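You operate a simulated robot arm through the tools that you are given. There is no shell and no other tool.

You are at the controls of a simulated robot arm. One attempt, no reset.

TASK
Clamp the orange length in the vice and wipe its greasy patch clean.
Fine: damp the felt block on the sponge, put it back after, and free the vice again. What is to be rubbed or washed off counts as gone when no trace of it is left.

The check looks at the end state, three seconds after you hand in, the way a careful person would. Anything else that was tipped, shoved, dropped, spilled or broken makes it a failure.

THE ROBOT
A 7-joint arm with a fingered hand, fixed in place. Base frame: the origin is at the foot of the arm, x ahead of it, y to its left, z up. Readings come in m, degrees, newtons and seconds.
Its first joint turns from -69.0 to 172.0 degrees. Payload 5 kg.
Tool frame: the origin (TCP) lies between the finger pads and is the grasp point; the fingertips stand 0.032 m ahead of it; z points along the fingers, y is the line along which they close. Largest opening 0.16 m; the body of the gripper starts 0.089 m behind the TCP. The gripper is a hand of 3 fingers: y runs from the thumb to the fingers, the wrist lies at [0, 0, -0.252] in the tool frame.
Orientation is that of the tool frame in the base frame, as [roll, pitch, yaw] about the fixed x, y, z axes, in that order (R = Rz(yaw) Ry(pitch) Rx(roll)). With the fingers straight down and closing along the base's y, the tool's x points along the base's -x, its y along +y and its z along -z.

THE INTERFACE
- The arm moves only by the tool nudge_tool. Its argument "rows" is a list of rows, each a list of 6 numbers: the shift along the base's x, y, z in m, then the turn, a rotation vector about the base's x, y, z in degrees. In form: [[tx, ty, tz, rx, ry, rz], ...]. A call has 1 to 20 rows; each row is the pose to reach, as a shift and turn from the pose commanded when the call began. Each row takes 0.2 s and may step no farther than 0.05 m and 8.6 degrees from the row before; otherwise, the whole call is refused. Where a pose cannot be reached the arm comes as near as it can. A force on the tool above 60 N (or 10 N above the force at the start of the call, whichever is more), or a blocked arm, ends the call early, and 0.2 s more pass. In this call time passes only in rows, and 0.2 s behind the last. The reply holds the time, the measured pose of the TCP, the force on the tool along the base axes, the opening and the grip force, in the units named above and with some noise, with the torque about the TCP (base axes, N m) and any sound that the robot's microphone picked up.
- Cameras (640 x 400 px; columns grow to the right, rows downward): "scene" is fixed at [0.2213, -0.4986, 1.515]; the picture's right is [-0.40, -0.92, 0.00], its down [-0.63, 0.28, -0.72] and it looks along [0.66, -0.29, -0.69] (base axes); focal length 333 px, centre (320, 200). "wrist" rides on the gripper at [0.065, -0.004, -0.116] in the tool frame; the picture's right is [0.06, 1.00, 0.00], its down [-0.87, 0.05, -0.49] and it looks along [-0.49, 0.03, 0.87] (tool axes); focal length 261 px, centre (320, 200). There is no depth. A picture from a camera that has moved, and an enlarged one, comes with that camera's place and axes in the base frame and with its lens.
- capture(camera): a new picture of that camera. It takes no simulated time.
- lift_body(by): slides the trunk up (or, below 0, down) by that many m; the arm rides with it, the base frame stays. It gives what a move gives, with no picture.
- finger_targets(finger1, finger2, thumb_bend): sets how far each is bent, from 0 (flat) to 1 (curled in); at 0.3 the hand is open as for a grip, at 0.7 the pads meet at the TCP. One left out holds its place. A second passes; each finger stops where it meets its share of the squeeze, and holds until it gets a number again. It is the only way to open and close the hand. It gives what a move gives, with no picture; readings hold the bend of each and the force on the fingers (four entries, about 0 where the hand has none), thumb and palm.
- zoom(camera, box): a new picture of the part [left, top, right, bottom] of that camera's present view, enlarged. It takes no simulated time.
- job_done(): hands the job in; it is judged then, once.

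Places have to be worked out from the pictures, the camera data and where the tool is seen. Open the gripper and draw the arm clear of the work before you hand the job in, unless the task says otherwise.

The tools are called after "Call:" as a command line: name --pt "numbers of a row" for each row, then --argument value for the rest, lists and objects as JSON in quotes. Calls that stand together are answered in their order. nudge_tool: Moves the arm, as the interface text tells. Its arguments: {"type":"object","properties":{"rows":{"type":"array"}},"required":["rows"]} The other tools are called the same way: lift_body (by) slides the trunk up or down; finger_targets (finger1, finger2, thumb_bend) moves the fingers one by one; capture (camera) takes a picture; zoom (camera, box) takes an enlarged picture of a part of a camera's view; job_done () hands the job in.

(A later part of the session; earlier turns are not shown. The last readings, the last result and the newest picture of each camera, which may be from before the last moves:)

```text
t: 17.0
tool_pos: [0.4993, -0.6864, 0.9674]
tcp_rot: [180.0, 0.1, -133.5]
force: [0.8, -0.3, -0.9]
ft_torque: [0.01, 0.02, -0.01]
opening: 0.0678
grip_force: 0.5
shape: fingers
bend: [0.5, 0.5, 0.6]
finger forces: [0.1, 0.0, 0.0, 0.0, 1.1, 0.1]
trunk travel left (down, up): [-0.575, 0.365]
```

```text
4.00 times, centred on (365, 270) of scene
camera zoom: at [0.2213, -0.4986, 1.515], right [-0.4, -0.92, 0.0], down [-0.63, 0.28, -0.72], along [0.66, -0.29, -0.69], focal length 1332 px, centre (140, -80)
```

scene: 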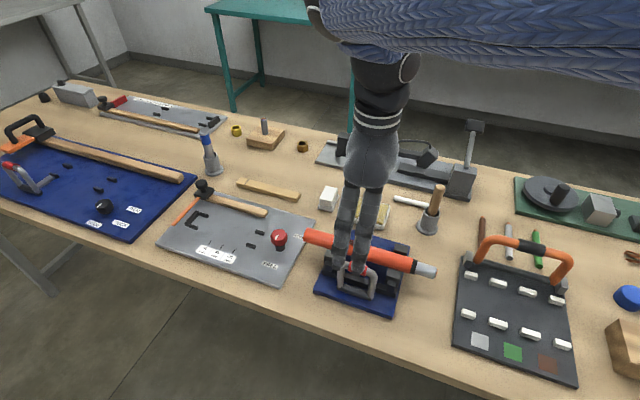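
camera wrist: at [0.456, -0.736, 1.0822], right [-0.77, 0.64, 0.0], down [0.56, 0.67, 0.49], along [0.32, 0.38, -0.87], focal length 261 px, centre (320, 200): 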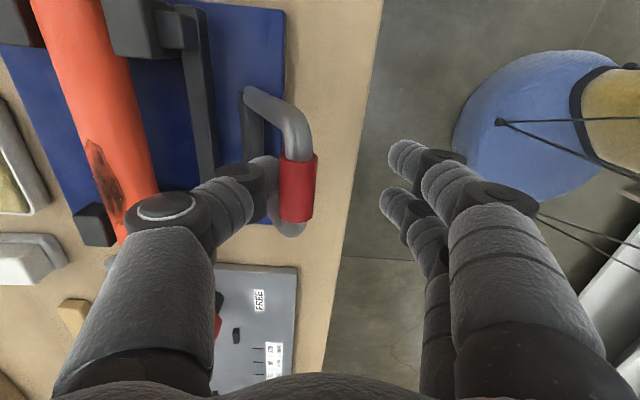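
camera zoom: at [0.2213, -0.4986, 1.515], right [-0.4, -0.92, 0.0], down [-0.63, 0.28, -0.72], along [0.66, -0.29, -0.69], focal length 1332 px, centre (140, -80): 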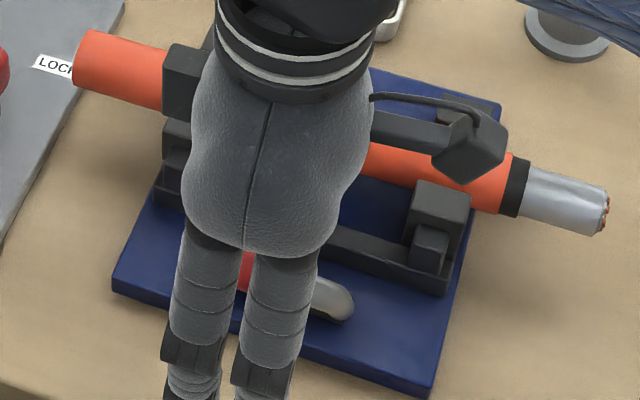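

The lever is at about 20° and the jaws follow. I continue along the arc toward 40°.

Call:
nudge_tool --pt "-0.0048 0.0045 -0.003 0 0 0" --pt "-0.0096 0.009 -0.006 0 0 0" --pt "-0.0143 0.0135 -0.01 0 0 0" --pt "-0.0188 0.0179 -0.015 0 0 0"

Call:
capture --camera "wrist"

Call:
zoom --camera "scene" --box '[300, 220, 430, 320]'

```text
t: 18.0
tool_pos: [0.4819, -0.6683, 0.952]
tcp_rot: [179.9, 0.0, -133.5]
force: [2.6, -1.3, -2.4]
ft_torque: [0.02, -0.03, 0.03]
opening: 0.0696
grip_force: 1.1
shape: fingers
bend: [0.5, 0.5, 0.59]
finger forces: [0.0, 0.0, 0.0, 0.0, 2.6, 0.0]
trunk travel left (down, up): [-0.575, 0.365]
```

```text
taken
camera wrist: at [0.4377, -0.7186, 1.067], right [-0.77, 0.64, 0.0], down [0.56, 0.67, 0.49], along [0.32, 0.38, -0.87], focal length 261 px, centre (320, 200)
```

wrist: 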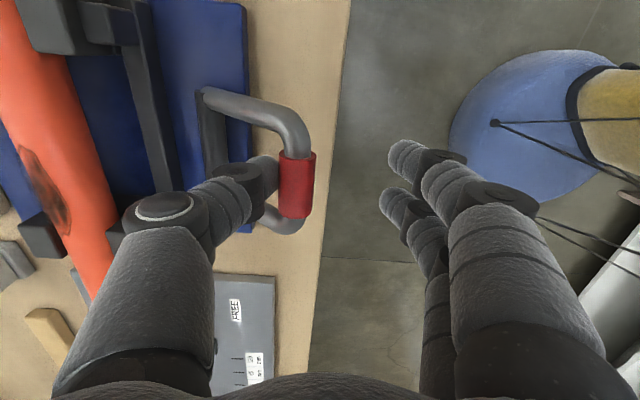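

```text
4.00 times, centred on (365, 270) of scene
camera zoom: at [0.2213, -0.4986, 1.515], right [-0.4, -0.92, 0.0], down [-0.63, 0.28, -0.72], along [0.66, -0.29, -0.69], focal length 1332 px, centre (140, -80)
```

zoom: 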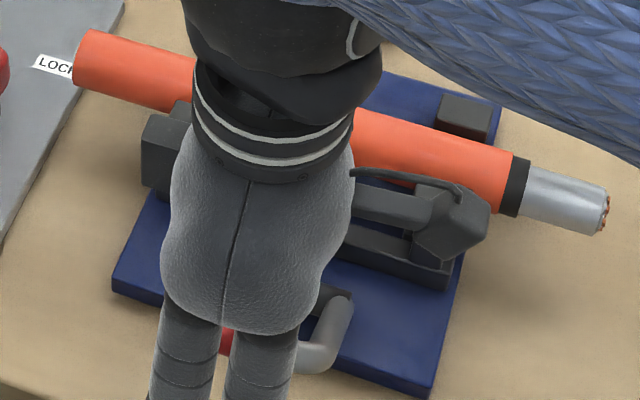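

Force is small (2.6 N) and the lever is near 40–45°. I continue to about 60°.

Call:
nudge_tool --pt "-0.0036 0.0034 -0.005 0 0 0" --pt "-0.0072 0.0068 -0.011 0 0 0" --pt "-0.0108 0.0102 -0.017 0 0 0" --pt "-0.0141 0.0133 -0.023 0 0 0"

Call:
capture --camera "wrist"

Call:
zoom --camera "scene" --box '[300, 220, 430, 320]'

```text
t: 19.0
tool_pos: [0.4665, -0.6548, 0.93]
tcp_rot: [180.0, 0.1, -133.5]
force: [7.4, -3.6, 3.3]
ft_torque: [-0.15, -0.26, 0.04]
opening: 0.0744
grip_force: 3.3
shape: fingers
bend: [0.5, 0.5, 0.58]
finger forces: [0.0, 0.0, 0.0, 0.1, 7.2, 0.1]
trunk travel left (down, up): [-0.575, 0.365]
```

```text
taken
camera wrist: at [0.4234, -0.7054, 1.0448], right [-0.77, 0.64, 0.0], down [0.56, 0.67, 0.49], along [0.32, 0.38, -0.87], focal length 261 px, centre (320, 200)
```

wrist: 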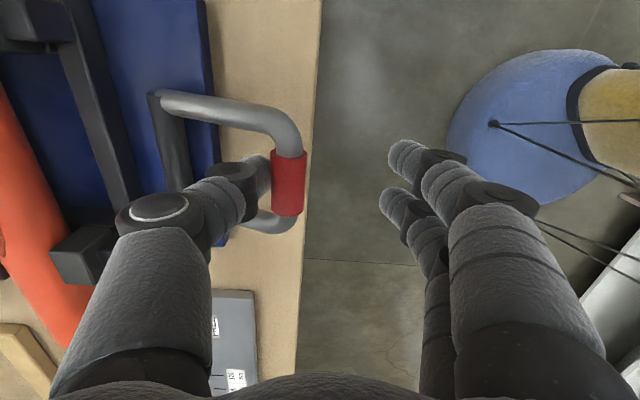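

```text
4.00 times, centred on (365, 270) of scene
camera zoom: at [0.2213, -0.4986, 1.515], right [-0.4, -0.92, 0.0], down [-0.63, 0.28, -0.72], along [0.66, -0.29, -0.69], focal length 1332 px, centre (140, -80)
```

zoom: 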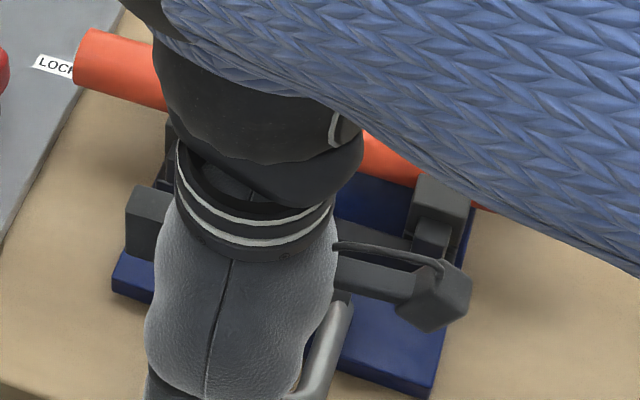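

The lever is at roughly 65° and the thumb now pushes inefficiently (7 N sideways). I'll back off, lift, close the hand and then press the grip down from above.

Call:
nudge_tool --pt "0.004 -0.004 0.0 0 0 0" --pt "0.006 -0.006 0.02 0 0 0" --pt "0.008 -0.0086 0.06 0 0 0" --pt "0.008 -0.0086 0.09 0 0 0"

Call:
capture --camera "wrist"

Call:
finger_targets --finger1 0.7 --finger2 0.7 --thumb_bend 0.7

Call:
capture --camera "wrist"

```text
t: 20.0
tool_pos: [0.4733, -0.6622, 1.0197]
tcp_rot: [-180.0, -0.1, -133.5]
force: [-0.3, 0.4, 0.7]
ft_torque: [0.01, -0.02, 0.03]
opening: 0.0671
grip_force: 0.2
shape: fingers
bend: [0.5, 0.5, 0.6]
finger forces: [0.1, 0.0, 0.0, 0.0, 0.0, 0.0]
trunk travel left (down, up): [-0.575, 0.365]
```

```text
taken
camera wrist: at [0.4304, -0.7131, 1.1345], right [-0.77, 0.64, 0.0], down [0.56, 0.67, 0.49], along [0.32, 0.38, -0.87], focal length 261 px, centre (320, 200)
```

wrist: 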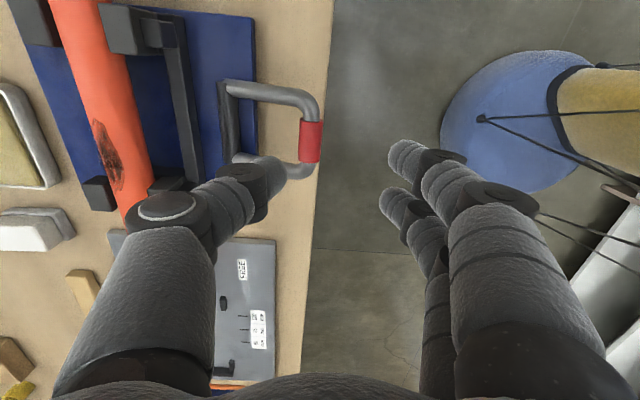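

```text
t: 21.0
tool_pos: [0.4742, -0.6632, 1.0189]
tcp_rot: [179.9, 0.0, -133.5]
force: [0.1, -0.6, 0.0]
ft_torque: [0.02, -0.01, 0.01]
opening: 0.0127
grip_force: 0.0
shape: fingers
bend: [0.7, 0.7, 0.7]
finger forces: [0.1, 0.1, 0.0, 0.1, 0.0, 0.1]
trunk travel left (down, up): [-0.575, 0.365]
```

```text
taken
camera wrist: at [0.4308, -0.7139, 1.1339], right [-0.77, 0.64, 0.0], down [0.56, 0.67, 0.49], along [0.32, 0.38, -0.87], focal length 261 px, centre (320, 200)
```

wrist: 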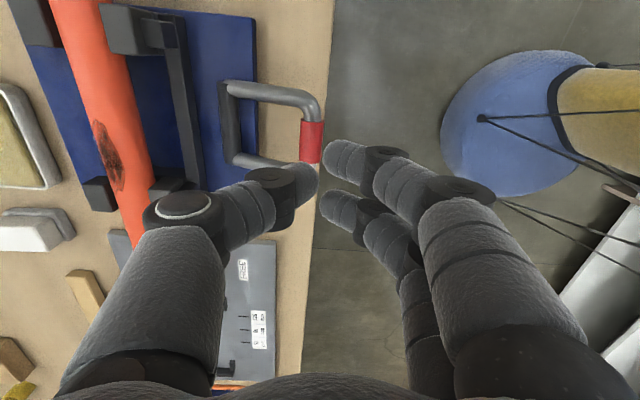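

The lever stays where it was left (about 62°), grip at about (0.477,-0.669,0.917). I'll check how close the jaws are to the bar now.

Call:
zoom --camera "wrist" --box '[0, 0, 340, 212]'

Call:
zoom --camera "scene" --box '[290, 210, 450, 330]'

```text
1.88 times, centred on (170, 106) of wrist
camera zoom: at [0.4308, -0.7139, 1.1339], right [-0.77, 0.64, 0.0], down [0.56, 0.67, 0.49], along [0.32, 0.38, -0.87], focal length 491 px, centre (602, 377)
```

zoom: 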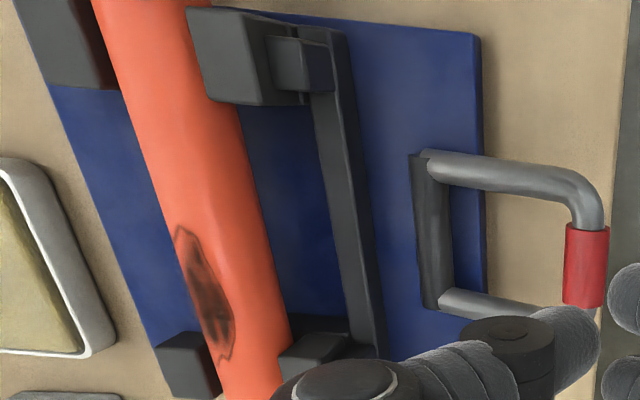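

```text
3.33 times, centred on (370, 270) of scene
camera zoom: at [0.2213, -0.4986, 1.515], right [-0.4, -0.92, 0.0], down [-0.63, 0.28, -0.72], along [0.66, -0.29, -0.69], focal length 1110 px, centre (153, -33)
```

zoom: 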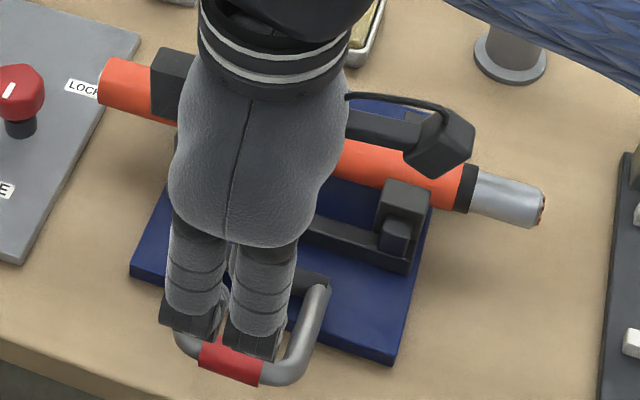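

The movable jaws are close to or touching the bar. I'll now press the grip down from above with the closed fingertips.

Call:
nudge_tool --pt "0.002 -0.002 -0.03 0 0 0" --pt "0.002 -0.002 -0.05 0 0 0" --pt "0.002 -0.002 -0.057 0 0 0" --pt "0.002 -0.002 -0.063 0 0 0"

Call:
capture --camera "wrist"

```text
t: 22.0
tool_pos: [0.4755, -0.6662, 0.9565]
tcp_rot: [179.9, 0.0, -133.5]
force: [0.1, -0.1, 0.4]
ft_torque: [0.05, 0.0, -0.01]
opening: 0.0129
grip_force: 0.0
shape: fingers
bend: [0.7, 0.7, 0.7]
finger forces: [0.1, 0.0, 0.0, 0.0, 0.0, 0.0]
trunk travel left (down, up): [-0.575, 0.365]
```

```text
taken
camera wrist: at [0.4328, -0.7157, 1.0713], right [-0.77, 0.64, 0.0], down [0.56, 0.67, 0.49], along [0.32, 0.38, -0.87], focal length 261 px, centre (320, 200)
```

wrist: 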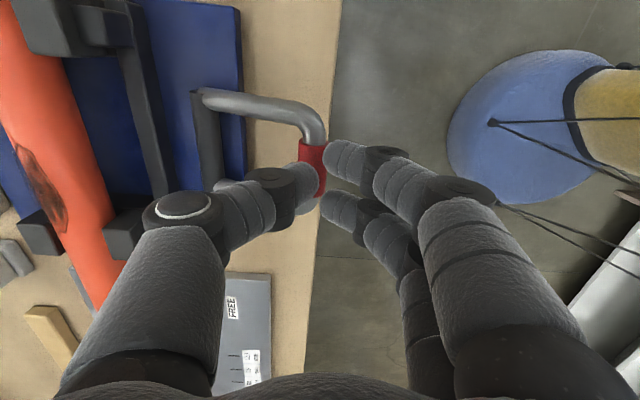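

No contact yet; the grip lies right under the thumb/finger tips. I continue down in small steps.

Call:
nudge_tool --pt "0.001 -0.001 -0.006 0 0 0" --pt "0.001 -0.001 -0.012 0 0 0" --pt "0.001 -0.001 -0.017 0 0 0"

Call:
capture --camera "wrist"

```text
t: 22.8
tool_pos: [0.4763, -0.6667, 0.9418]
tcp_rot: [-179.9, 0.1, -133.6]
force: [2.9, -4.3, 15.1]
ft_torque: [-0.22, -0.19, -0.02]
opening: 0.0121
grip_force: 8.2
shape: fingers
bend: [0.7, 0.7, 0.71]
finger forces: [0.4, 0.0, 0.0, 0.1, 16.1, 0.0]
trunk travel left (down, up): [-0.575, 0.365]
```

```text
taken
camera wrist: at [0.4337, -0.7164, 1.0568], right [-0.77, 0.64, 0.0], down [0.56, 0.67, 0.49], along [0.32, 0.38, -0.87], focal length 261 px, centre (320, 200)
```

wrist: 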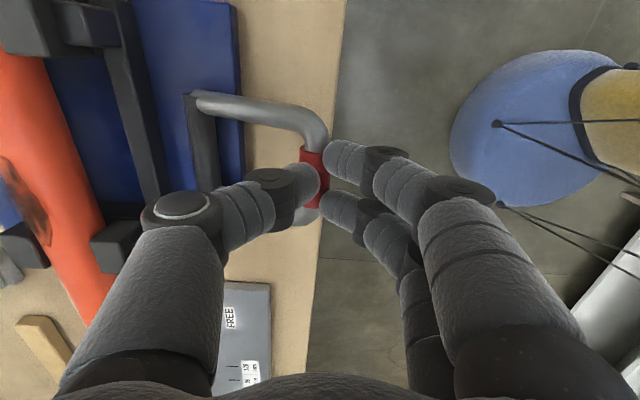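

The thumb tip presses the grip with about 15 N down. I'll press on a few millimetres more and watch for movement or a sound.

Call:
nudge_tool --pt "0 0 -0.003 0 0 0" --pt "0 0 -0.006 0 0 0"

Call:
capture --camera "wrist"

```text
t: 23.4
tool_pos: [0.4763, -0.6655, 0.9397]
tcp_rot: [-179.7, 0.1, -133.5]
force: [6.1, -13.7, 51.9]
ft_torque: [-0.66, -0.52, -0.11]
opening: 0.0124
grip_force: 27.3
shape: fingers
bend: [0.7, 0.7, 0.72]
finger forces: [4.5, 2.4, 0.1, 0.1, 47.8, 0.0]
trunk travel left (down, up): [-0.575, 0.365]
```

```text
taken
camera wrist: at [0.4332, -0.7157, 1.0537], right [-0.77, 0.64, -0.01], down [0.56, 0.67, 0.49], along [0.32, 0.37, -0.87], focal length 261 px, centre (320, 200)
```

wrist: 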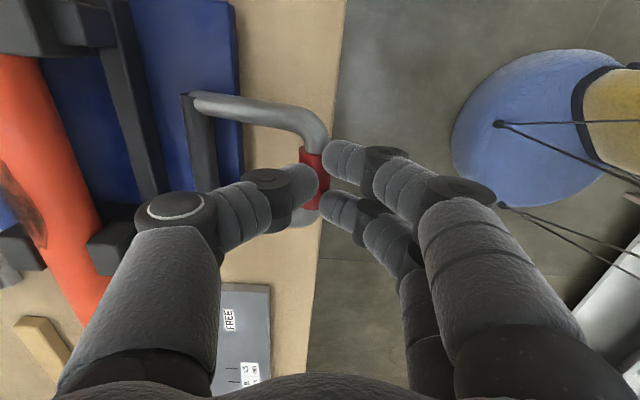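

52 N with hardly any motion: the lever is at its stop, so the jaws should be closed. I'll back off, raise the hand and inspect.

Call:
nudge_tool --pt "0 0 0.01 0 0 0" --pt "0 0 0.04 0 0 0" --pt "-0.03 0.03 0.08 0 0 0" --pt "-0.06 0.06 0.11 0 0 0" --pt "-0.07 0.09 0.14 0 0 0"

Call:
capture --camera "wrist"

Call:
zoom --camera "scene" --box '[290, 210, 450, 330]'

```text
refused: row 3 steps farther than a row can; nothing moved
```

```text
taken
camera wrist: at [0.4332, -0.7157, 1.0537], right [-0.77, 0.64, -0.01], down [0.56, 0.67, 0.49], along [0.32, 0.37, -0.87], focal length 261 px, centre (320, 200)
```

wrist: 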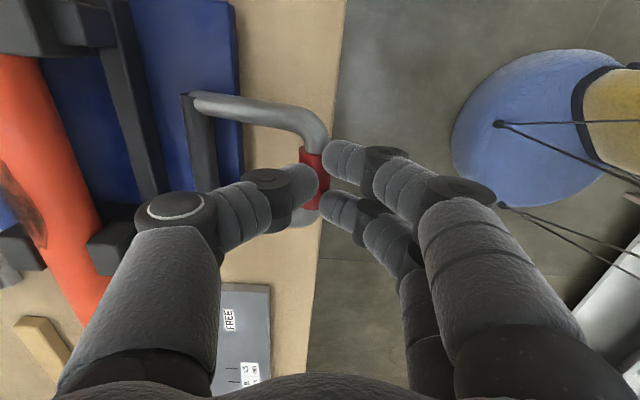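

```text
3.33 times, centred on (370, 270) of scene
camera zoom: at [0.2213, -0.4986, 1.515], right [-0.4, -0.92, 0.0], down [-0.63, 0.28, -0.72], along [0.66, -0.29, -0.69], focal length 1110 px, centre (153, -33)
```

zoom: 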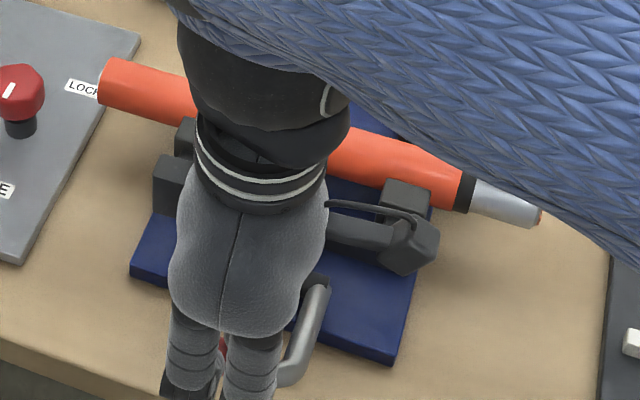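

The call was refused for step length; I'll retry with smaller steps, lifting straight up first.

Call:
nudge_tool --pt "0 0 0.01 0 0 0" --pt "0 0 0.045 0 0 0" --pt "-0.01 0.02 0.085 0 0 0" --pt "-0.02 0.05 0.12 0 0 0" --pt "-0.03 0.08 0.15 0 0 0"

Call:
capture --camera "wrist"

Call:
zoom --camera "scene" --box '[290, 210, 450, 330]'

```text
t: 24.6
tool_pos: [0.4471, -0.5865, 1.0858]
tcp_rot: [179.9, 0.0, -133.6]
force: [0.4, -0.4, 0.4]
ft_torque: [-0.03, -0.03, -0.02]
opening: 0.0124
grip_force: 0.1
shape: fingers
bend: [0.7, 0.7, 0.7]
finger forces: [0.0, 0.0, 0.0, 0.0, 0.1, 0.1]
trunk travel left (down, up): [-0.575, 0.365]
```

```text
taken
camera wrist: at [0.4034, -0.6358, 1.1989], right [-0.77, 0.64, 0.0], down [0.56, 0.67, 0.49], along [0.32, 0.38, -0.87], focal length 261 px, centre (320, 200)
```

wrist: 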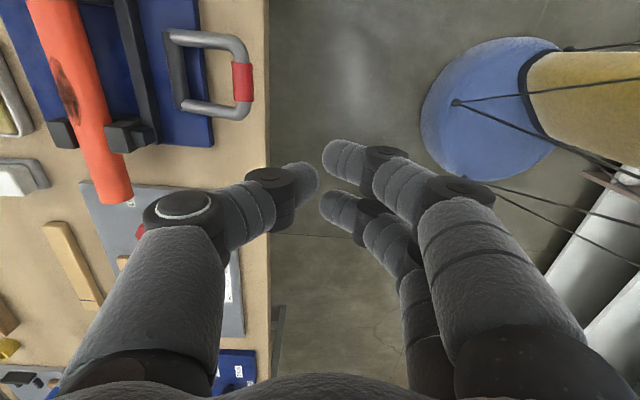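

```text
3.33 times, centred on (370, 270) of scene
camera zoom: at [0.2213, -0.4986, 1.515], right [-0.4, -0.92, 0.0], down [-0.63, 0.28, -0.72], along [0.66, -0.29, -0.69], focal length 1110 px, centre (153, -33)
```

zoom: 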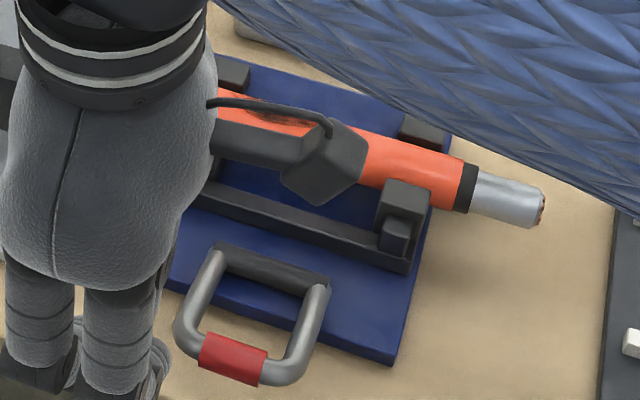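

The lever is down at its stop. I'll turn the hand back to the felt-block orientation while moving up, and view the clamped bar from above.

Call:
nudge_tool --pt "0.012 0.0 0.01 0 0 -8.2" --pt "0.024 0.0 0.02 0 0 -16.4" --pt "0.036 0.0 0.03 0 0 -24.6" --pt "0.048 0.0 0.04 0 0 -32.8" --pt "0.06 0.0 0.05 0 0 -41.0" --pt "0.072 0.0 0.06 0 0 -49.2" --pt "0.084 0.0 0.07 0 0 -57.4" --pt "0.096 0 0.08 0 0 -65.6" --pt "0.108 0 0.085 0 0 -73.8" --pt "0.12 0 0.09 0 0 -82.0" --pt "0.13 0 0.095 0 0 -90.0"

Call:
finger_targets --finger1 0.5 --finger2 0.5 --thumb_bend 0.5

Call:
capture --camera "wrist"

Call:
capture --camera "scene"

```text
t: 27.0
tool_pos: [0.5781, -0.5856, 1.1795]
tcp_rot: [179.9, 0.0, 136.4]
force: [0.2, -0.4, 0.5]
ft_torque: [0.02, 0.01, 0.0]
opening: 0.0123
grip_force: 0.1
shape: fingers
bend: [0.7, 0.7, 0.7]
finger forces: [0.0, 0.0, 0.0, 0.1, 0.1, 0.0]
trunk travel left (down, up): [-0.575, 0.365]
```

```text
t: 28.0
tool_pos: [0.5782, -0.5861, 1.1784]
tcp_rot: [-180.0, 0.0, 136.5]
force: [0.3, -0.2, 0.1]
ft_torque: [0.0, 0.01, -0.02]
opening: 0.0864
grip_force: 0.0
shape: fingers
bend: [0.5, 0.5, 0.5]
finger forces: [0.0, 0.1, 0.1, 0.0, 0.0, 0.1]
trunk travel left (down, up): [-0.575, 0.365]
```

```text
taken
camera wrist: at [0.5259, -0.5446, 1.2931], right [0.64, 0.77, 0.0], down [0.67, -0.56, 0.49], along [0.38, -0.32, -0.87], focal length 261 px, centre (320, 200)
```

wrist: 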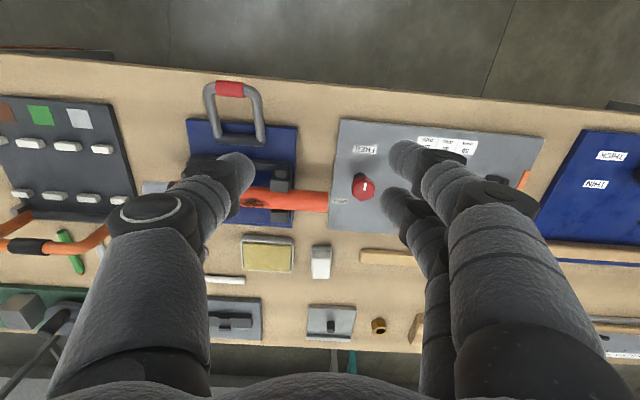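

```text
taken
```

scene: 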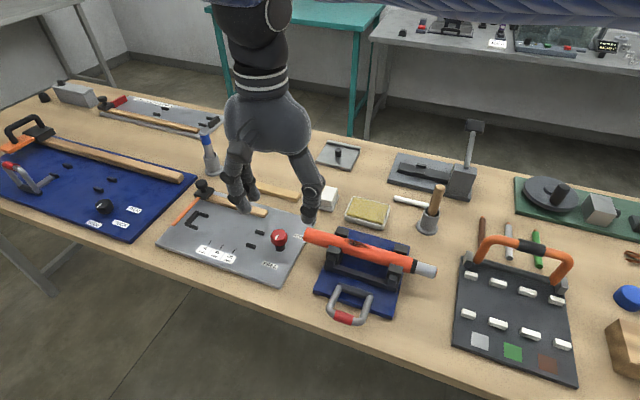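

Call:
zoom --camera "scene" --box '[295, 215, 445, 330]'

Call:
zoom --camera "scene" --box '[310, 170, 400, 235]'

Call:
zoom --camera "wrist" --box '[230, 180, 350, 290]'

```text
3.48 times, centred on (370, 272) of scene
camera zoom: at [0.2213, -0.4986, 1.515], right [-0.4, -0.92, 0.0], down [-0.63, 0.28, -0.72], along [0.66, -0.29, -0.69], focal length 1158 px, centre (146, -52)
```

zoom: 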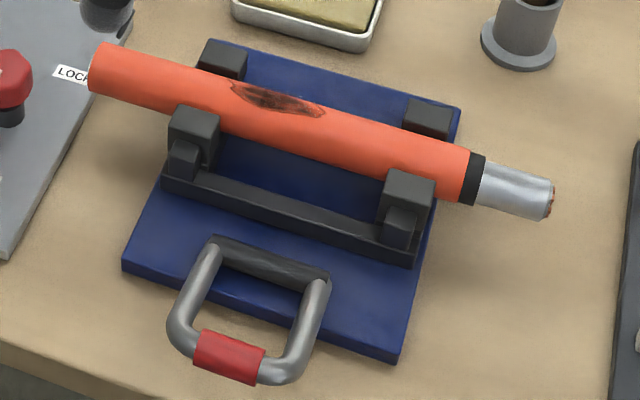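

```text
6.15 times, centred on (355, 202) of scene
camera zoom: at [0.2213, -0.4986, 1.515], right [-0.4, -0.92, 0.0], down [-0.63, 0.28, -0.72], along [0.66, -0.29, -0.69], focal length 2049 px, centre (105, 185)
```

zoom: 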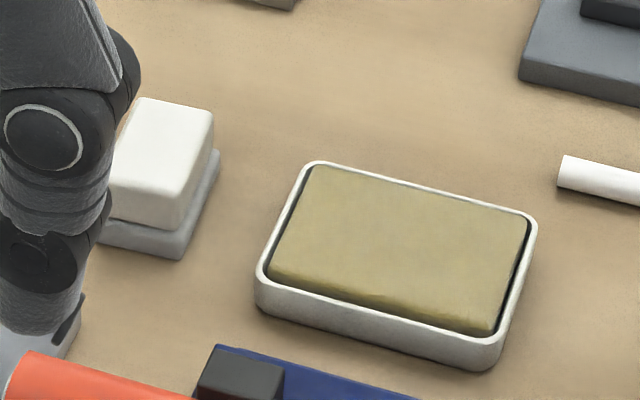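

```text
3.64 times, centred on (290, 235) of wrist
camera zoom: at [0.5259, -0.5446, 1.2931], right [0.64, 0.77, 0.0], down [0.67, -0.56, 0.49], along [0.38, -0.32, -0.87], focal length 948 px, centre (429, 73)
```

zoom: 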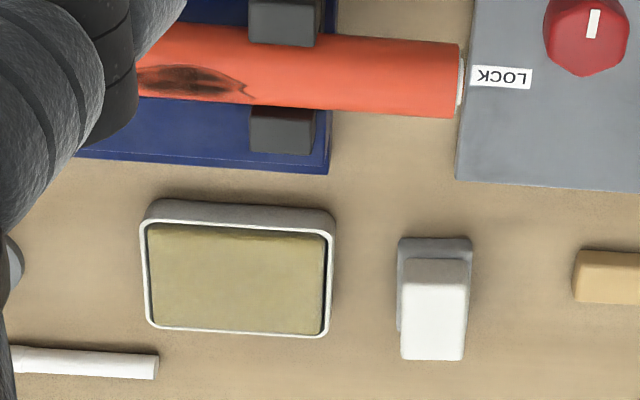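

The jaws now bear on the bar from the near side with the lever down. The felt block recomputes to (0.820,-0.788), about 1.14 m out, so I'll tilt the fingers 40° outward for reach and move above it, then check the pose actually reached.

Call:
nudge_tool --pt "0.024 -0.02 -0.012 -2.76 -2.9 0" --pt "0.048 -0.04 -0.024 -5.52 -5.8 0" --pt "0.072 -0.06 -0.036 -8.28 -8.7 0" --pt "0.096 -0.08 -0.048 -11.04 -11.6 0" --pt "0.12 -0.1 -0.06 -13.8 -14.5 0" --pt "0.144 -0.12 -0.072 -16.56 -17.4 0" --pt "0.168 -0.14 -0.084 -19.3 -20.3 0" --pt "0.192 -0.16 -0.096 -22.1 -23.2 0" --pt "0.216 -0.18 -0.108 -24.8 -26.1 0" --pt "0.24 -0.2 -0.12 -27.6 -29.0 0"

Call:
capture --camera "wrist"

Call:
capture --camera "scene"

```text
t: 30.2
tool_pos: [0.8177, -0.7875, 1.0572]
tcp_rot: [-180.0, 40.0, 136.5]
force: [0.2, -0.4, 0.3]
ft_torque: [0.02, 0.0, 0.0]
opening: 0.0868
grip_force: 0.1
shape: fingers
bend: [0.5, 0.5, 0.5]
finger forces: [0.0, 0.1, 0.0, 0.0, 0.0, 0.0]
trunk travel left (down, up): [-0.575, 0.365]
```

```text
taken
camera wrist: at [0.7236, -0.7044, 1.1034], right [0.65, 0.76, -0.04], down [0.29, -0.2, 0.94], along [0.7, -0.62, -0.35], focal length 261 px, centre (320, 200)
```

wrist: 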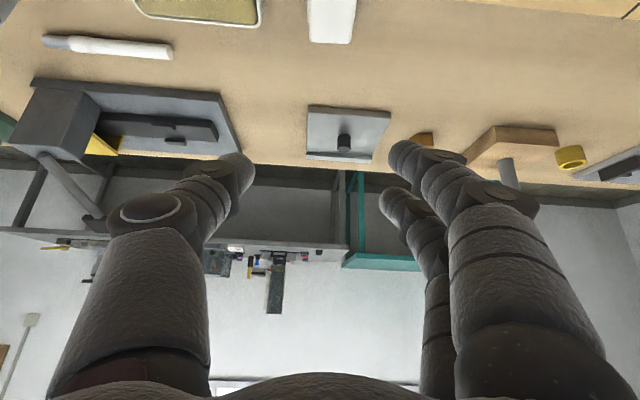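

```text
taken
```

scene: 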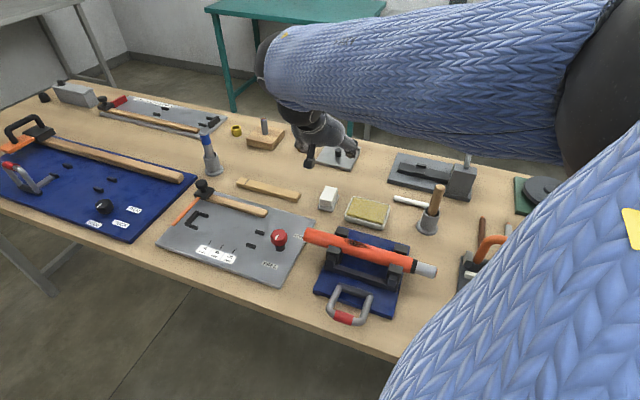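

The pose (0.818,-0.788,1.057, 40° tilt) was reached without trouble. I'll zoom on the block at the top of the wrist picture to refine its position before descending.

Call:
zoom --camera "wrist" --box '[260, 0, 420, 100]'

Call:
zoom --camera "scene" --box '[270, 120, 400, 220]'

```text
4.00 times, centred on (340, 50) of wrist
camera zoom: at [0.7236, -0.7044, 1.1034], right [0.65, 0.76, -0.04], down [0.29, -0.2, 0.94], along [0.7, -0.62, -0.35], focal length 1043 px, centre (240, 800)
```

zoom: 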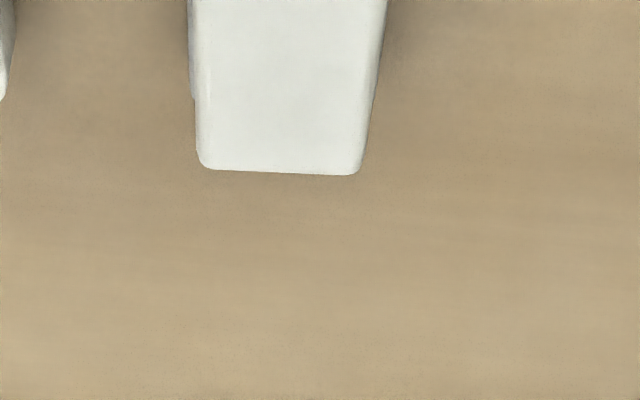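

```text
4.00 times, centred on (335, 170) of scene
camera zoom: at [0.2213, -0.4986, 1.515], right [-0.4, -0.92, 0.0], down [-0.63, 0.28, -0.72], along [0.66, -0.29, -0.69], focal length 1332 px, centre (260, 320)
```

zoom: 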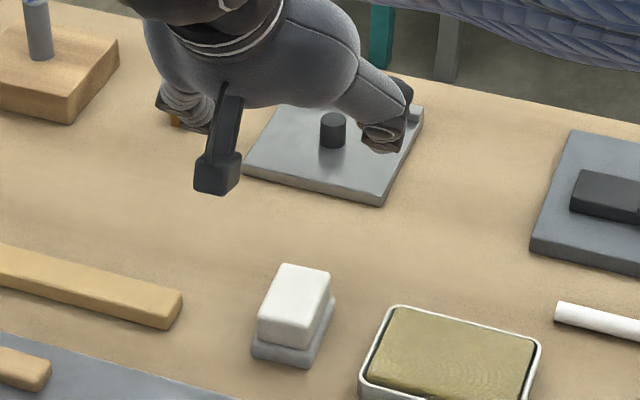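

The block centre refines to about (0.823,-0.788), top z≈0.90. I'll descend to z≈0.945 with the fingers straddling it and check again.

Call:
nudge_tool --pt "-0.001 0.003 -0.035 0 0 0" --pt "-0.002 0.0064 -0.07 0 0 0" --pt "-0.002 0.0064 -0.11 0 0 0"

Call:
capture --camera "wrist"

Call:
zoom --camera "scene" --box '[270, 140, 400, 240]'

```text
t: 31.0
tool_pos: [0.8157, -0.7802, 0.9471]
tcp_rot: [-180.0, 39.9, 136.5]
force: [-0.3, -0.1, -0.1]
ft_torque: [0.0, 0.01, -0.02]
opening: 0.0868
grip_force: 0.1
shape: fingers
bend: [0.5, 0.5, 0.5]
finger forces: [0.1, 0.0, 0.0, 0.0, 0.1, 0.1]
trunk travel left (down, up): [-0.575, 0.365]
```

```text
taken
camera wrist: at [0.7207, -0.6983, 0.9924], right [0.65, 0.76, -0.04], down [0.29, -0.2, 0.93], along [0.7, -0.62, -0.35], focal length 261 px, centre (320, 200)
```

wrist: 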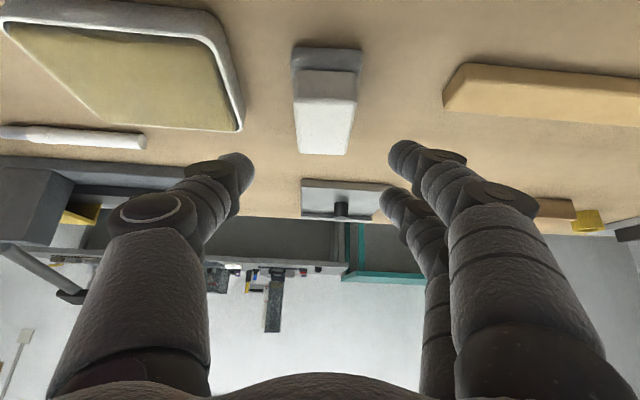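

```text
4.00 times, centred on (335, 190) of scene
camera zoom: at [0.2213, -0.4986, 1.515], right [-0.4, -0.92, 0.0], down [-0.63, 0.28, -0.72], along [0.66, -0.29, -0.69], focal length 1332 px, centre (260, 240)
```

zoom: 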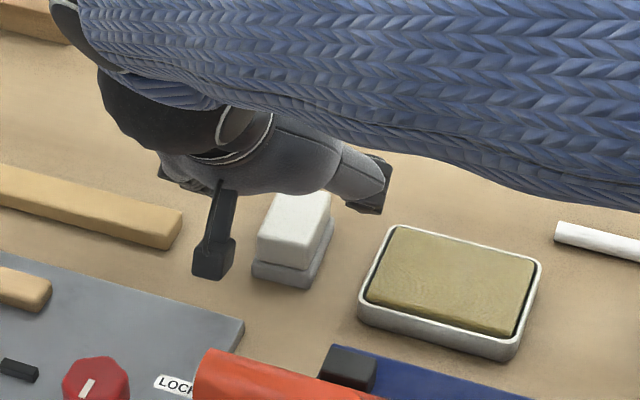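

With this closer view the block comes out at centre (0.832,-0.793), top z≈0.888, felt sole up to ≈0.862. I'll bring the TCP to (0.8226,-0.784,0.894) so the pads take the white handle.

Call:
nudge_tool --pt "0.003 -0.002 -0.02 0 0 0" --pt "0.0069 -0.0039 -0.04 0 0 0" --pt "0.0069 -0.0039 -0.053 0 0 0"

Call:
capture --camera "wrist"

Call:
zoom --camera "scene" --box '[270, 140, 400, 240]'

```text
t: 31.8
tool_pos: [0.8223, -0.7848, 0.8946]
tcp_rot: [179.9, 40.1, 136.5]
force: [0.4, 1.4, 0.2]
ft_torque: [-0.02, 0.01, -0.01]
opening: 0.0867
grip_force: 0.2
shape: fingers
bend: [0.5, 0.5, 0.5]
finger forces: [0.0, 0.0, 0.1, 0.0, 0.7, 0.1]
trunk travel left (down, up): [-0.575, 0.365]
```

```text
taken
camera wrist: at [0.7279, -0.7018, 0.9412], right [0.65, 0.76, -0.04], down [0.29, -0.2, 0.94], along [0.7, -0.62, -0.35], focal length 261 px, centre (320, 200)
```

wrist: 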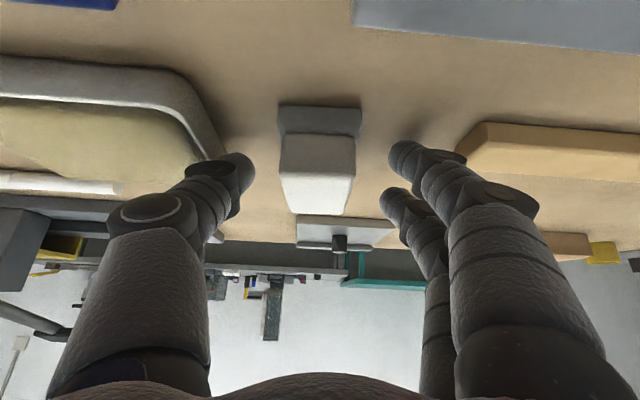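

```text
4.00 times, centred on (335, 190) of scene
camera zoom: at [0.2213, -0.4986, 1.515], right [-0.4, -0.92, 0.0], down [-0.63, 0.28, -0.72], along [0.66, -0.29, -0.69], focal length 1332 px, centre (260, 240)
```

zoom: 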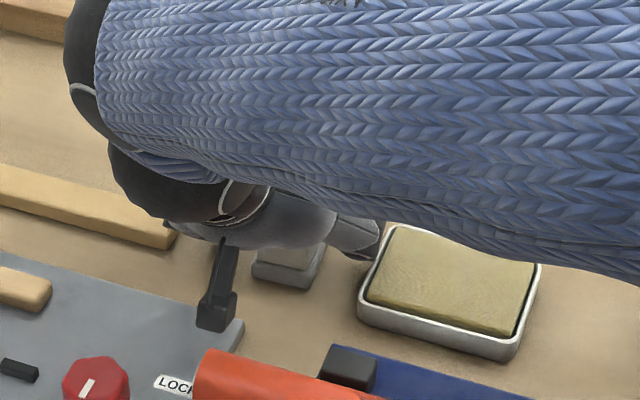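

The thumb reads 0.7 N, so it may just be brushing the sponge tray's rim. I'll bend the thumb inward first, then close the fingers, so nothing is pushed outward.

Call:
finger_targets --thumb_bend 0.58

Call:
finger_targets --finger1 0.6 --finger2 0.6 --thumb_bend 0.6

Call:
capture --camera "wrist"

```text
t: 32.8
tool_pos: [0.8223, -0.783, 0.896]
tcp_rot: [179.9, 40.0, 136.5]
force: [1.3, 0.2, 0.6]
ft_torque: [0.03, 0.0, 0.01]
opening: 0.0731
grip_force: 0.0
shape: fingers
bend: [0.5, 0.5, 0.57]
finger forces: [0.0, 0.1, 0.0, 0.1, 0.0, 0.0]
trunk travel left (down, up): [-0.575, 0.365]
```

```text
t: 33.8
tool_pos: [0.8212, -0.7836, 0.8971]
tcp_rot: [179.9, 40.0, 136.5]
force: [0.7, 0.4, 1.0]
ft_torque: [0.01, 0.01, 0.02]
opening: 0.0493
grip_force: 0.4
shape: fingers
bend: [0.59, 0.6, 0.6]
finger forces: [0.3, 0.1, 0.0, 0.0, 0.2, 0.1]
trunk travel left (down, up): [-0.575, 0.365]
```

```text
taken
camera wrist: at [0.7274, -0.7016, 0.9414], right [0.65, 0.76, -0.04], down [0.29, -0.2, 0.94], along [0.7, -0.62, -0.35], focal length 261 px, centre (320, 200)
```

wrist: 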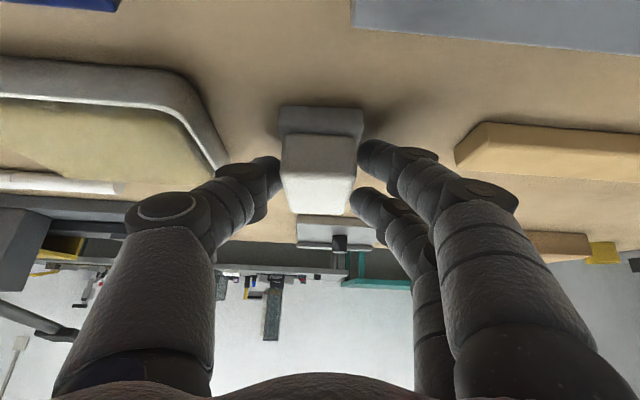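

Tray unmoved, block centred between the pads. I'll close to a firm squeeze on the white handle.

Call:
finger_targets --finger1 0.73 --finger2 0.73 --thumb_bend 0.73

Call:
capture --camera "wrist"

```text
t: 34.8
tool_pos: [0.8215, -0.7839, 0.8957]
tcp_rot: [180.0, 40.0, 136.6]
force: [-0.6, -1.2, -0.2]
ft_torque: [-0.01, -0.02, 0.02]
opening: 0.0438
grip_force: 21.7
shape: fingers
bend: [0.61, 0.62, 0.65]
finger forces: [10.3, 11.1, 0.0, 0.1, 21.6, 0.0]
trunk travel left (down, up): [-0.575, 0.365]
```

```text
taken
camera wrist: at [0.7274, -0.7016, 0.9414], right [0.65, 0.76, -0.04], down [0.29, -0.2, 0.94], along [0.7, -0.62, -0.35], focal length 261 px, centre (320, 200)
```

wrist: 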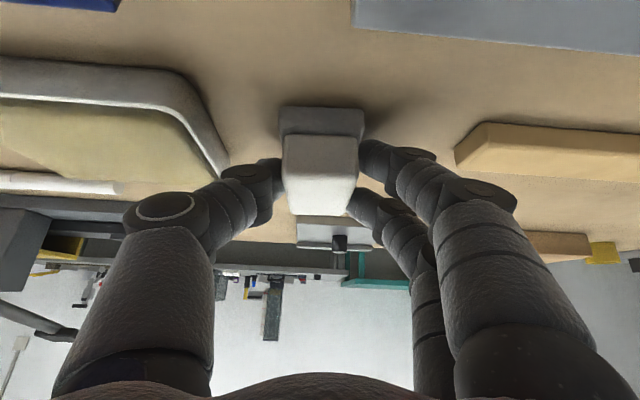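

The block is gripped with about 21 N. I'll lift it 6 cm straight up and check that it came along.

Call:
nudge_tool --pt "0 0 0.01 0 0 0" --pt "0 0 0.03 0 0 0" --pt "0 0 0.06 0 0 0"

Call:
capture --camera "wrist"

Call:
zoom --camera "scene" --box '[270, 140, 400, 240]'

```text
t: 35.6
tool_pos: [0.8228, -0.7815, 0.9572]
tcp_rot: [-180.0, 40.1, 136.5]
force: [0.2, 0.9, -0.5]
ft_torque: [0.02, -0.02, 0.0]
opening: 0.0442
grip_force: 21.0
shape: fingers
bend: [0.61, 0.62, 0.65]
finger forces: [10.3, 11.0, 0.0, 0.0, 21.6, 0.0]
trunk travel left (down, up): [-0.575, 0.365]
```

```text
taken
camera wrist: at [0.7276, -0.6998, 1.0022], right [0.65, 0.76, -0.04], down [0.29, -0.2, 0.94], along [0.7, -0.62, -0.35], focal length 261 px, centre (320, 200)
```

wrist: 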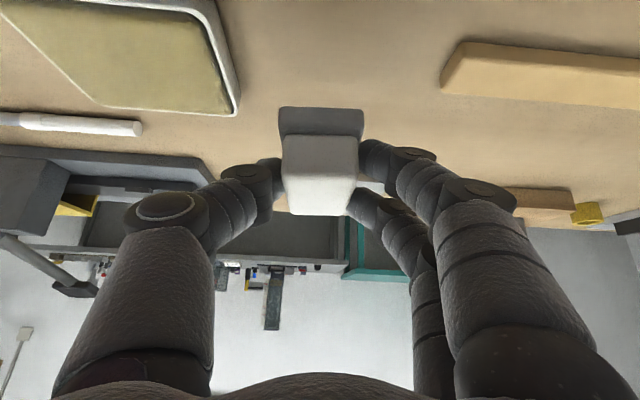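

```text
4.00 times, centred on (335, 190) of scene
camera zoom: at [0.2213, -0.4986, 1.515], right [-0.4, -0.92, 0.0], down [-0.63, 0.28, -0.72], along [0.66, -0.29, -0.69], focal length 1332 px, centre (260, 240)
```

zoom: 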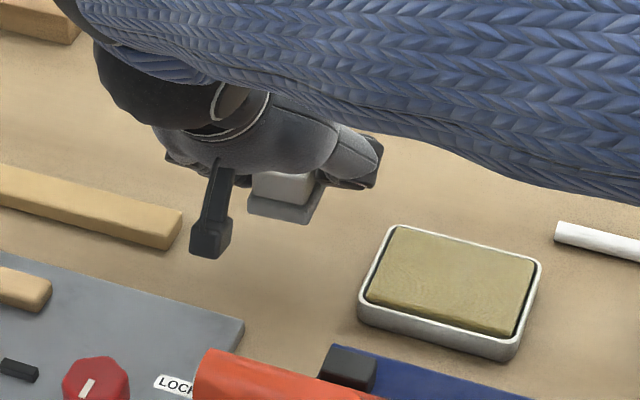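

The block hangs securely. I'll carry it sideways to above the sponge (block centre to about (0.745,-0.870)) at constant height.

Call:
nudge_tool --pt "-0.02 -0.018 0.005 0 0 0" --pt "-0.045 -0.04 0.005 0 0 0" --pt "-0.07 -0.062 0.005 0 0 0" --pt "-0.087 -0.078 0.005 0 0 0"

Call:
capture --camera "wrist"

Call:
capture --camera "scene"

Call:
zoom --camera "scene" --box '[290, 150, 450, 270]'

```text
t: 36.6
tool_pos: [0.7366, -0.8623, 0.961]
tcp_rot: [-180.0, 40.0, 136.7]
force: [0.1, -0.3, -1.1]
ft_torque: [-0.01, -0.02, 0.01]
opening: 0.0438
grip_force: 21.8
shape: fingers
bend: [0.61, 0.62, 0.65]
finger forces: [10.3, 10.8, 0.0, 0.1, 21.3, 0.1]
trunk travel left (down, up): [-0.575, 0.365]
```

```text
taken
camera wrist: at [0.6416, -0.7794, 1.0062], right [0.65, 0.76, -0.04], down [0.29, -0.2, 0.94], along [0.7, -0.62, -0.35], focal length 261 px, centre (320, 200)
```

wrist: 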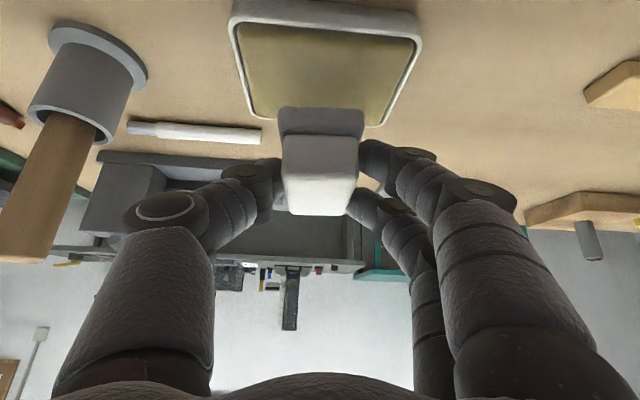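

```text
taken
```

scene: 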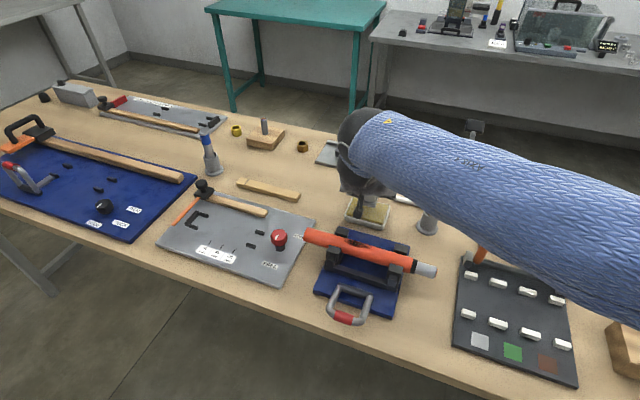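

```text
3.33 times, centred on (370, 210) of scene
camera zoom: at [0.2213, -0.4986, 1.515], right [-0.4, -0.92, 0.0], down [-0.63, 0.28, -0.72], along [0.66, -0.29, -0.69], focal length 1110 px, centre (153, 167)
```

zoom: 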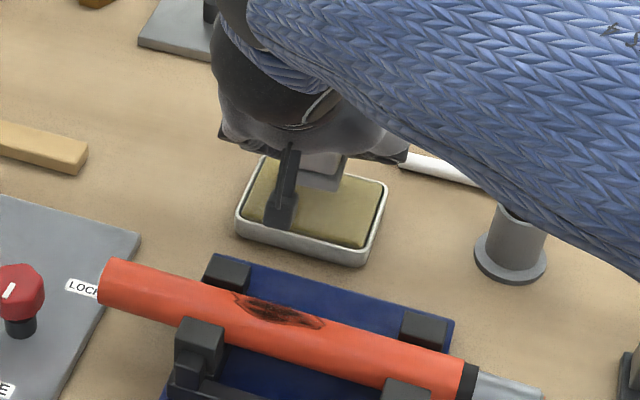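

The block is centred over the sponge (sponge centre ≈(0.7445,-0.873)). I'll lower it in small steps until the force shows contact.

Call:
nudge_tool --pt "-0.001 -0.001 -0.015 0 0 0" --pt "-0.001 -0.001 -0.028 0 0 0" --pt "-0.001 -0.001 -0.034 0 0 0"

Call:
nudge_tool --pt "0 0 -0.003 0 0 0" --pt "0 0 -0.006 0 0 0"

```text
t: 37.4
tool_pos: [0.734, -0.8643, 0.9262]
tcp_rot: [-180.0, 40.1, 136.5]
force: [0.4, 0.6, -0.4]
ft_torque: [-0.01, 0.0, -0.04]
opening: 0.0439
grip_force: 21.1
shape: fingers
bend: [0.61, 0.62, 0.65]
finger forces: [10.3, 10.9, 0.0, 0.0, 21.3, 0.0]
trunk travel left (down, up): [-0.575, 0.365]
```

```text
t: 38.0
tool_pos: [0.7337, -0.8633, 0.9212]
tcp_rot: [-179.9, 40.2, 136.6]
force: [-0.2, -0.3, 2.4]
ft_torque: [0.02, -0.01, -0.03]
opening: 0.044
grip_force: 21.1
shape: fingers
bend: [0.61, 0.62, 0.65]
finger forces: [10.7, 10.4, 0.1, 0.1, 21.7, 0.1]
trunk travel left (down, up): [-0.575, 0.365]
```

Contact at z≈0.921 with 2.4 N. I'll press a little more and dwell.

Call:
nudge_tool --pt "0 0 -0.003 0 0 0" --pt "0 0 -0.005 0 0 0" --pt "0 0 -0.005 0 0 0"

```text
t: 38.8
tool_pos: [0.7338, -0.8628, 0.919]
tcp_rot: [180.0, 40.3, 136.5]
force: [4.4, -6.8, 23.2]
ft_torque: [-0.26, -0.39, -0.05]
opening: 0.0442
grip_force: 23.2
shape: fingers
bend: [0.62, 0.64, 0.66]
finger forces: [11.8, 10.3, 0.0, 0.1, 24.2, 0.1]
trunk travel left (down, up): [-0.575, 0.365]
```

The block presses on the sponge with 23 N. I'll ease off slightly and dwell for about a second so it takes up water.

Call:
nudge_tool --pt "0 0 0.002 0 0 0" --pt "0 0 0.002 0 0 0" --pt "0 0 0.002 0 0 0" --pt "0 0 0.002 0 0 0" --pt "0 0 0.002 0 0 0"

Call:
zoom --camera "wrist" --box '[200, 0, 440, 230]'

```text
t: 40.0
tool_pos: [0.7343, -0.8605, 0.9197]
tcp_rot: [-179.9, 40.1, 136.4]
force: [8.3, -7.4, 21.4]
ft_torque: [-0.27, -0.43, -0.06]
opening: 0.0442
grip_force: 22.8
shape: fingers
bend: [0.62, 0.64, 0.66]
finger forces: [12.3, 10.6, 0.1, 0.1, 23.2, 0.0]
trunk travel left (down, up): [-0.575, 0.365]
```

```text
1.74 times, centred on (320, 115) of wrist
camera zoom: at [0.6395, -0.7795, 0.9647], right [0.65, 0.76, -0.04], down [0.29, -0.2, 0.94], along [0.7, -0.62, -0.35], focal length 453 px, centre (320, 348)
```

zoom: 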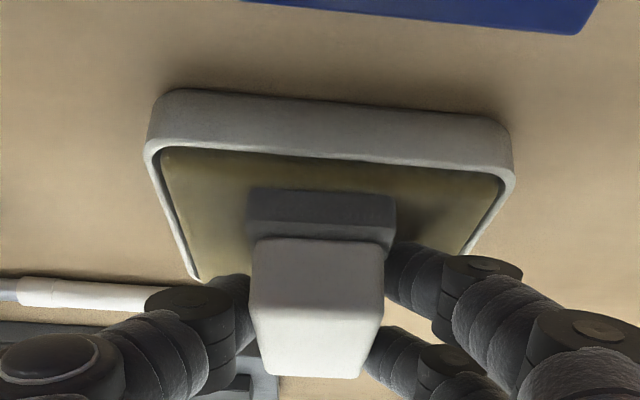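

Force is steady at about 21 N, dwell done. I'll lift off the sponge and check the felt and tray.

Call:
nudge_tool --pt "0 0 0.006 0 0 0" --pt "0 0 0.03 0 0 0" --pt "0 0 0.06 0 0 0" --pt "0 0 0.09 0 0 0"

Call:
zoom --camera "wrist" --box '[200, 0, 440, 230]'

Call:
zoom --camera "scene" --box '[290, 130, 450, 270]'

```text
t: 41.0
tool_pos: [0.7348, -0.8615, 1.0082]
tcp_rot: [-180.0, 40.1, 136.5]
force: [-1.1, -0.2, -0.6]
ft_torque: [-0.02, 0.0, -0.01]
opening: 0.0442
grip_force: 22.0
shape: fingers
bend: [0.62, 0.63, 0.66]
finger forces: [10.6, 11.0, 0.0, 0.0, 21.8, 0.1]
trunk travel left (down, up): [-0.575, 0.365]
```

```text
1.74 times, centred on (320, 115) of wrist
camera zoom: at [0.6401, -0.7794, 1.0536], right [0.65, 0.76, -0.04], down [0.29, -0.2, 0.94], along [0.7, -0.62, -0.35], focal length 453 px, centre (320, 348)
```

zoom: 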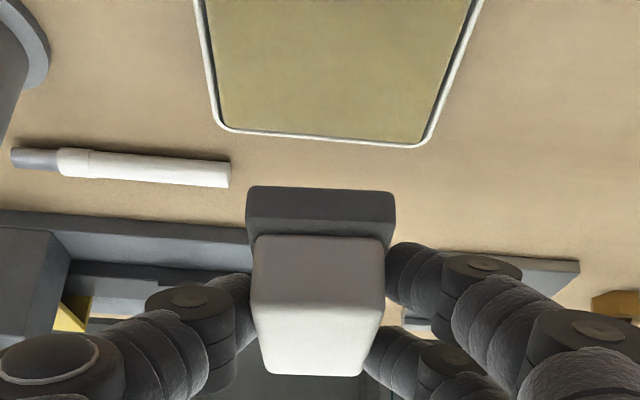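

```text
2.86 times, centred on (370, 200) of scene
camera zoom: at [0.2213, -0.4986, 1.515], right [-0.4, -0.92, 0.0], down [-0.63, 0.28, -0.72], along [0.66, -0.29, -0.69], focal length 951 px, centre (177, 200)
```

zoom: 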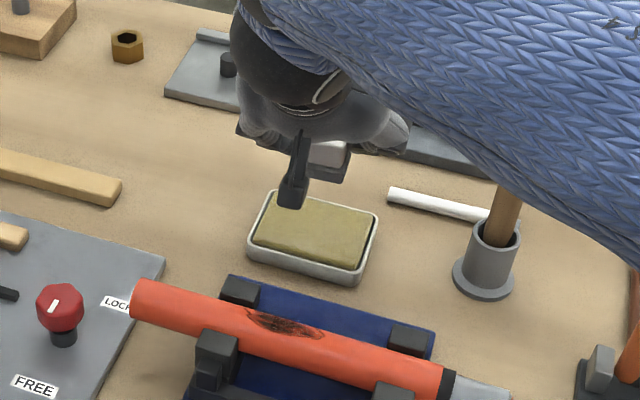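

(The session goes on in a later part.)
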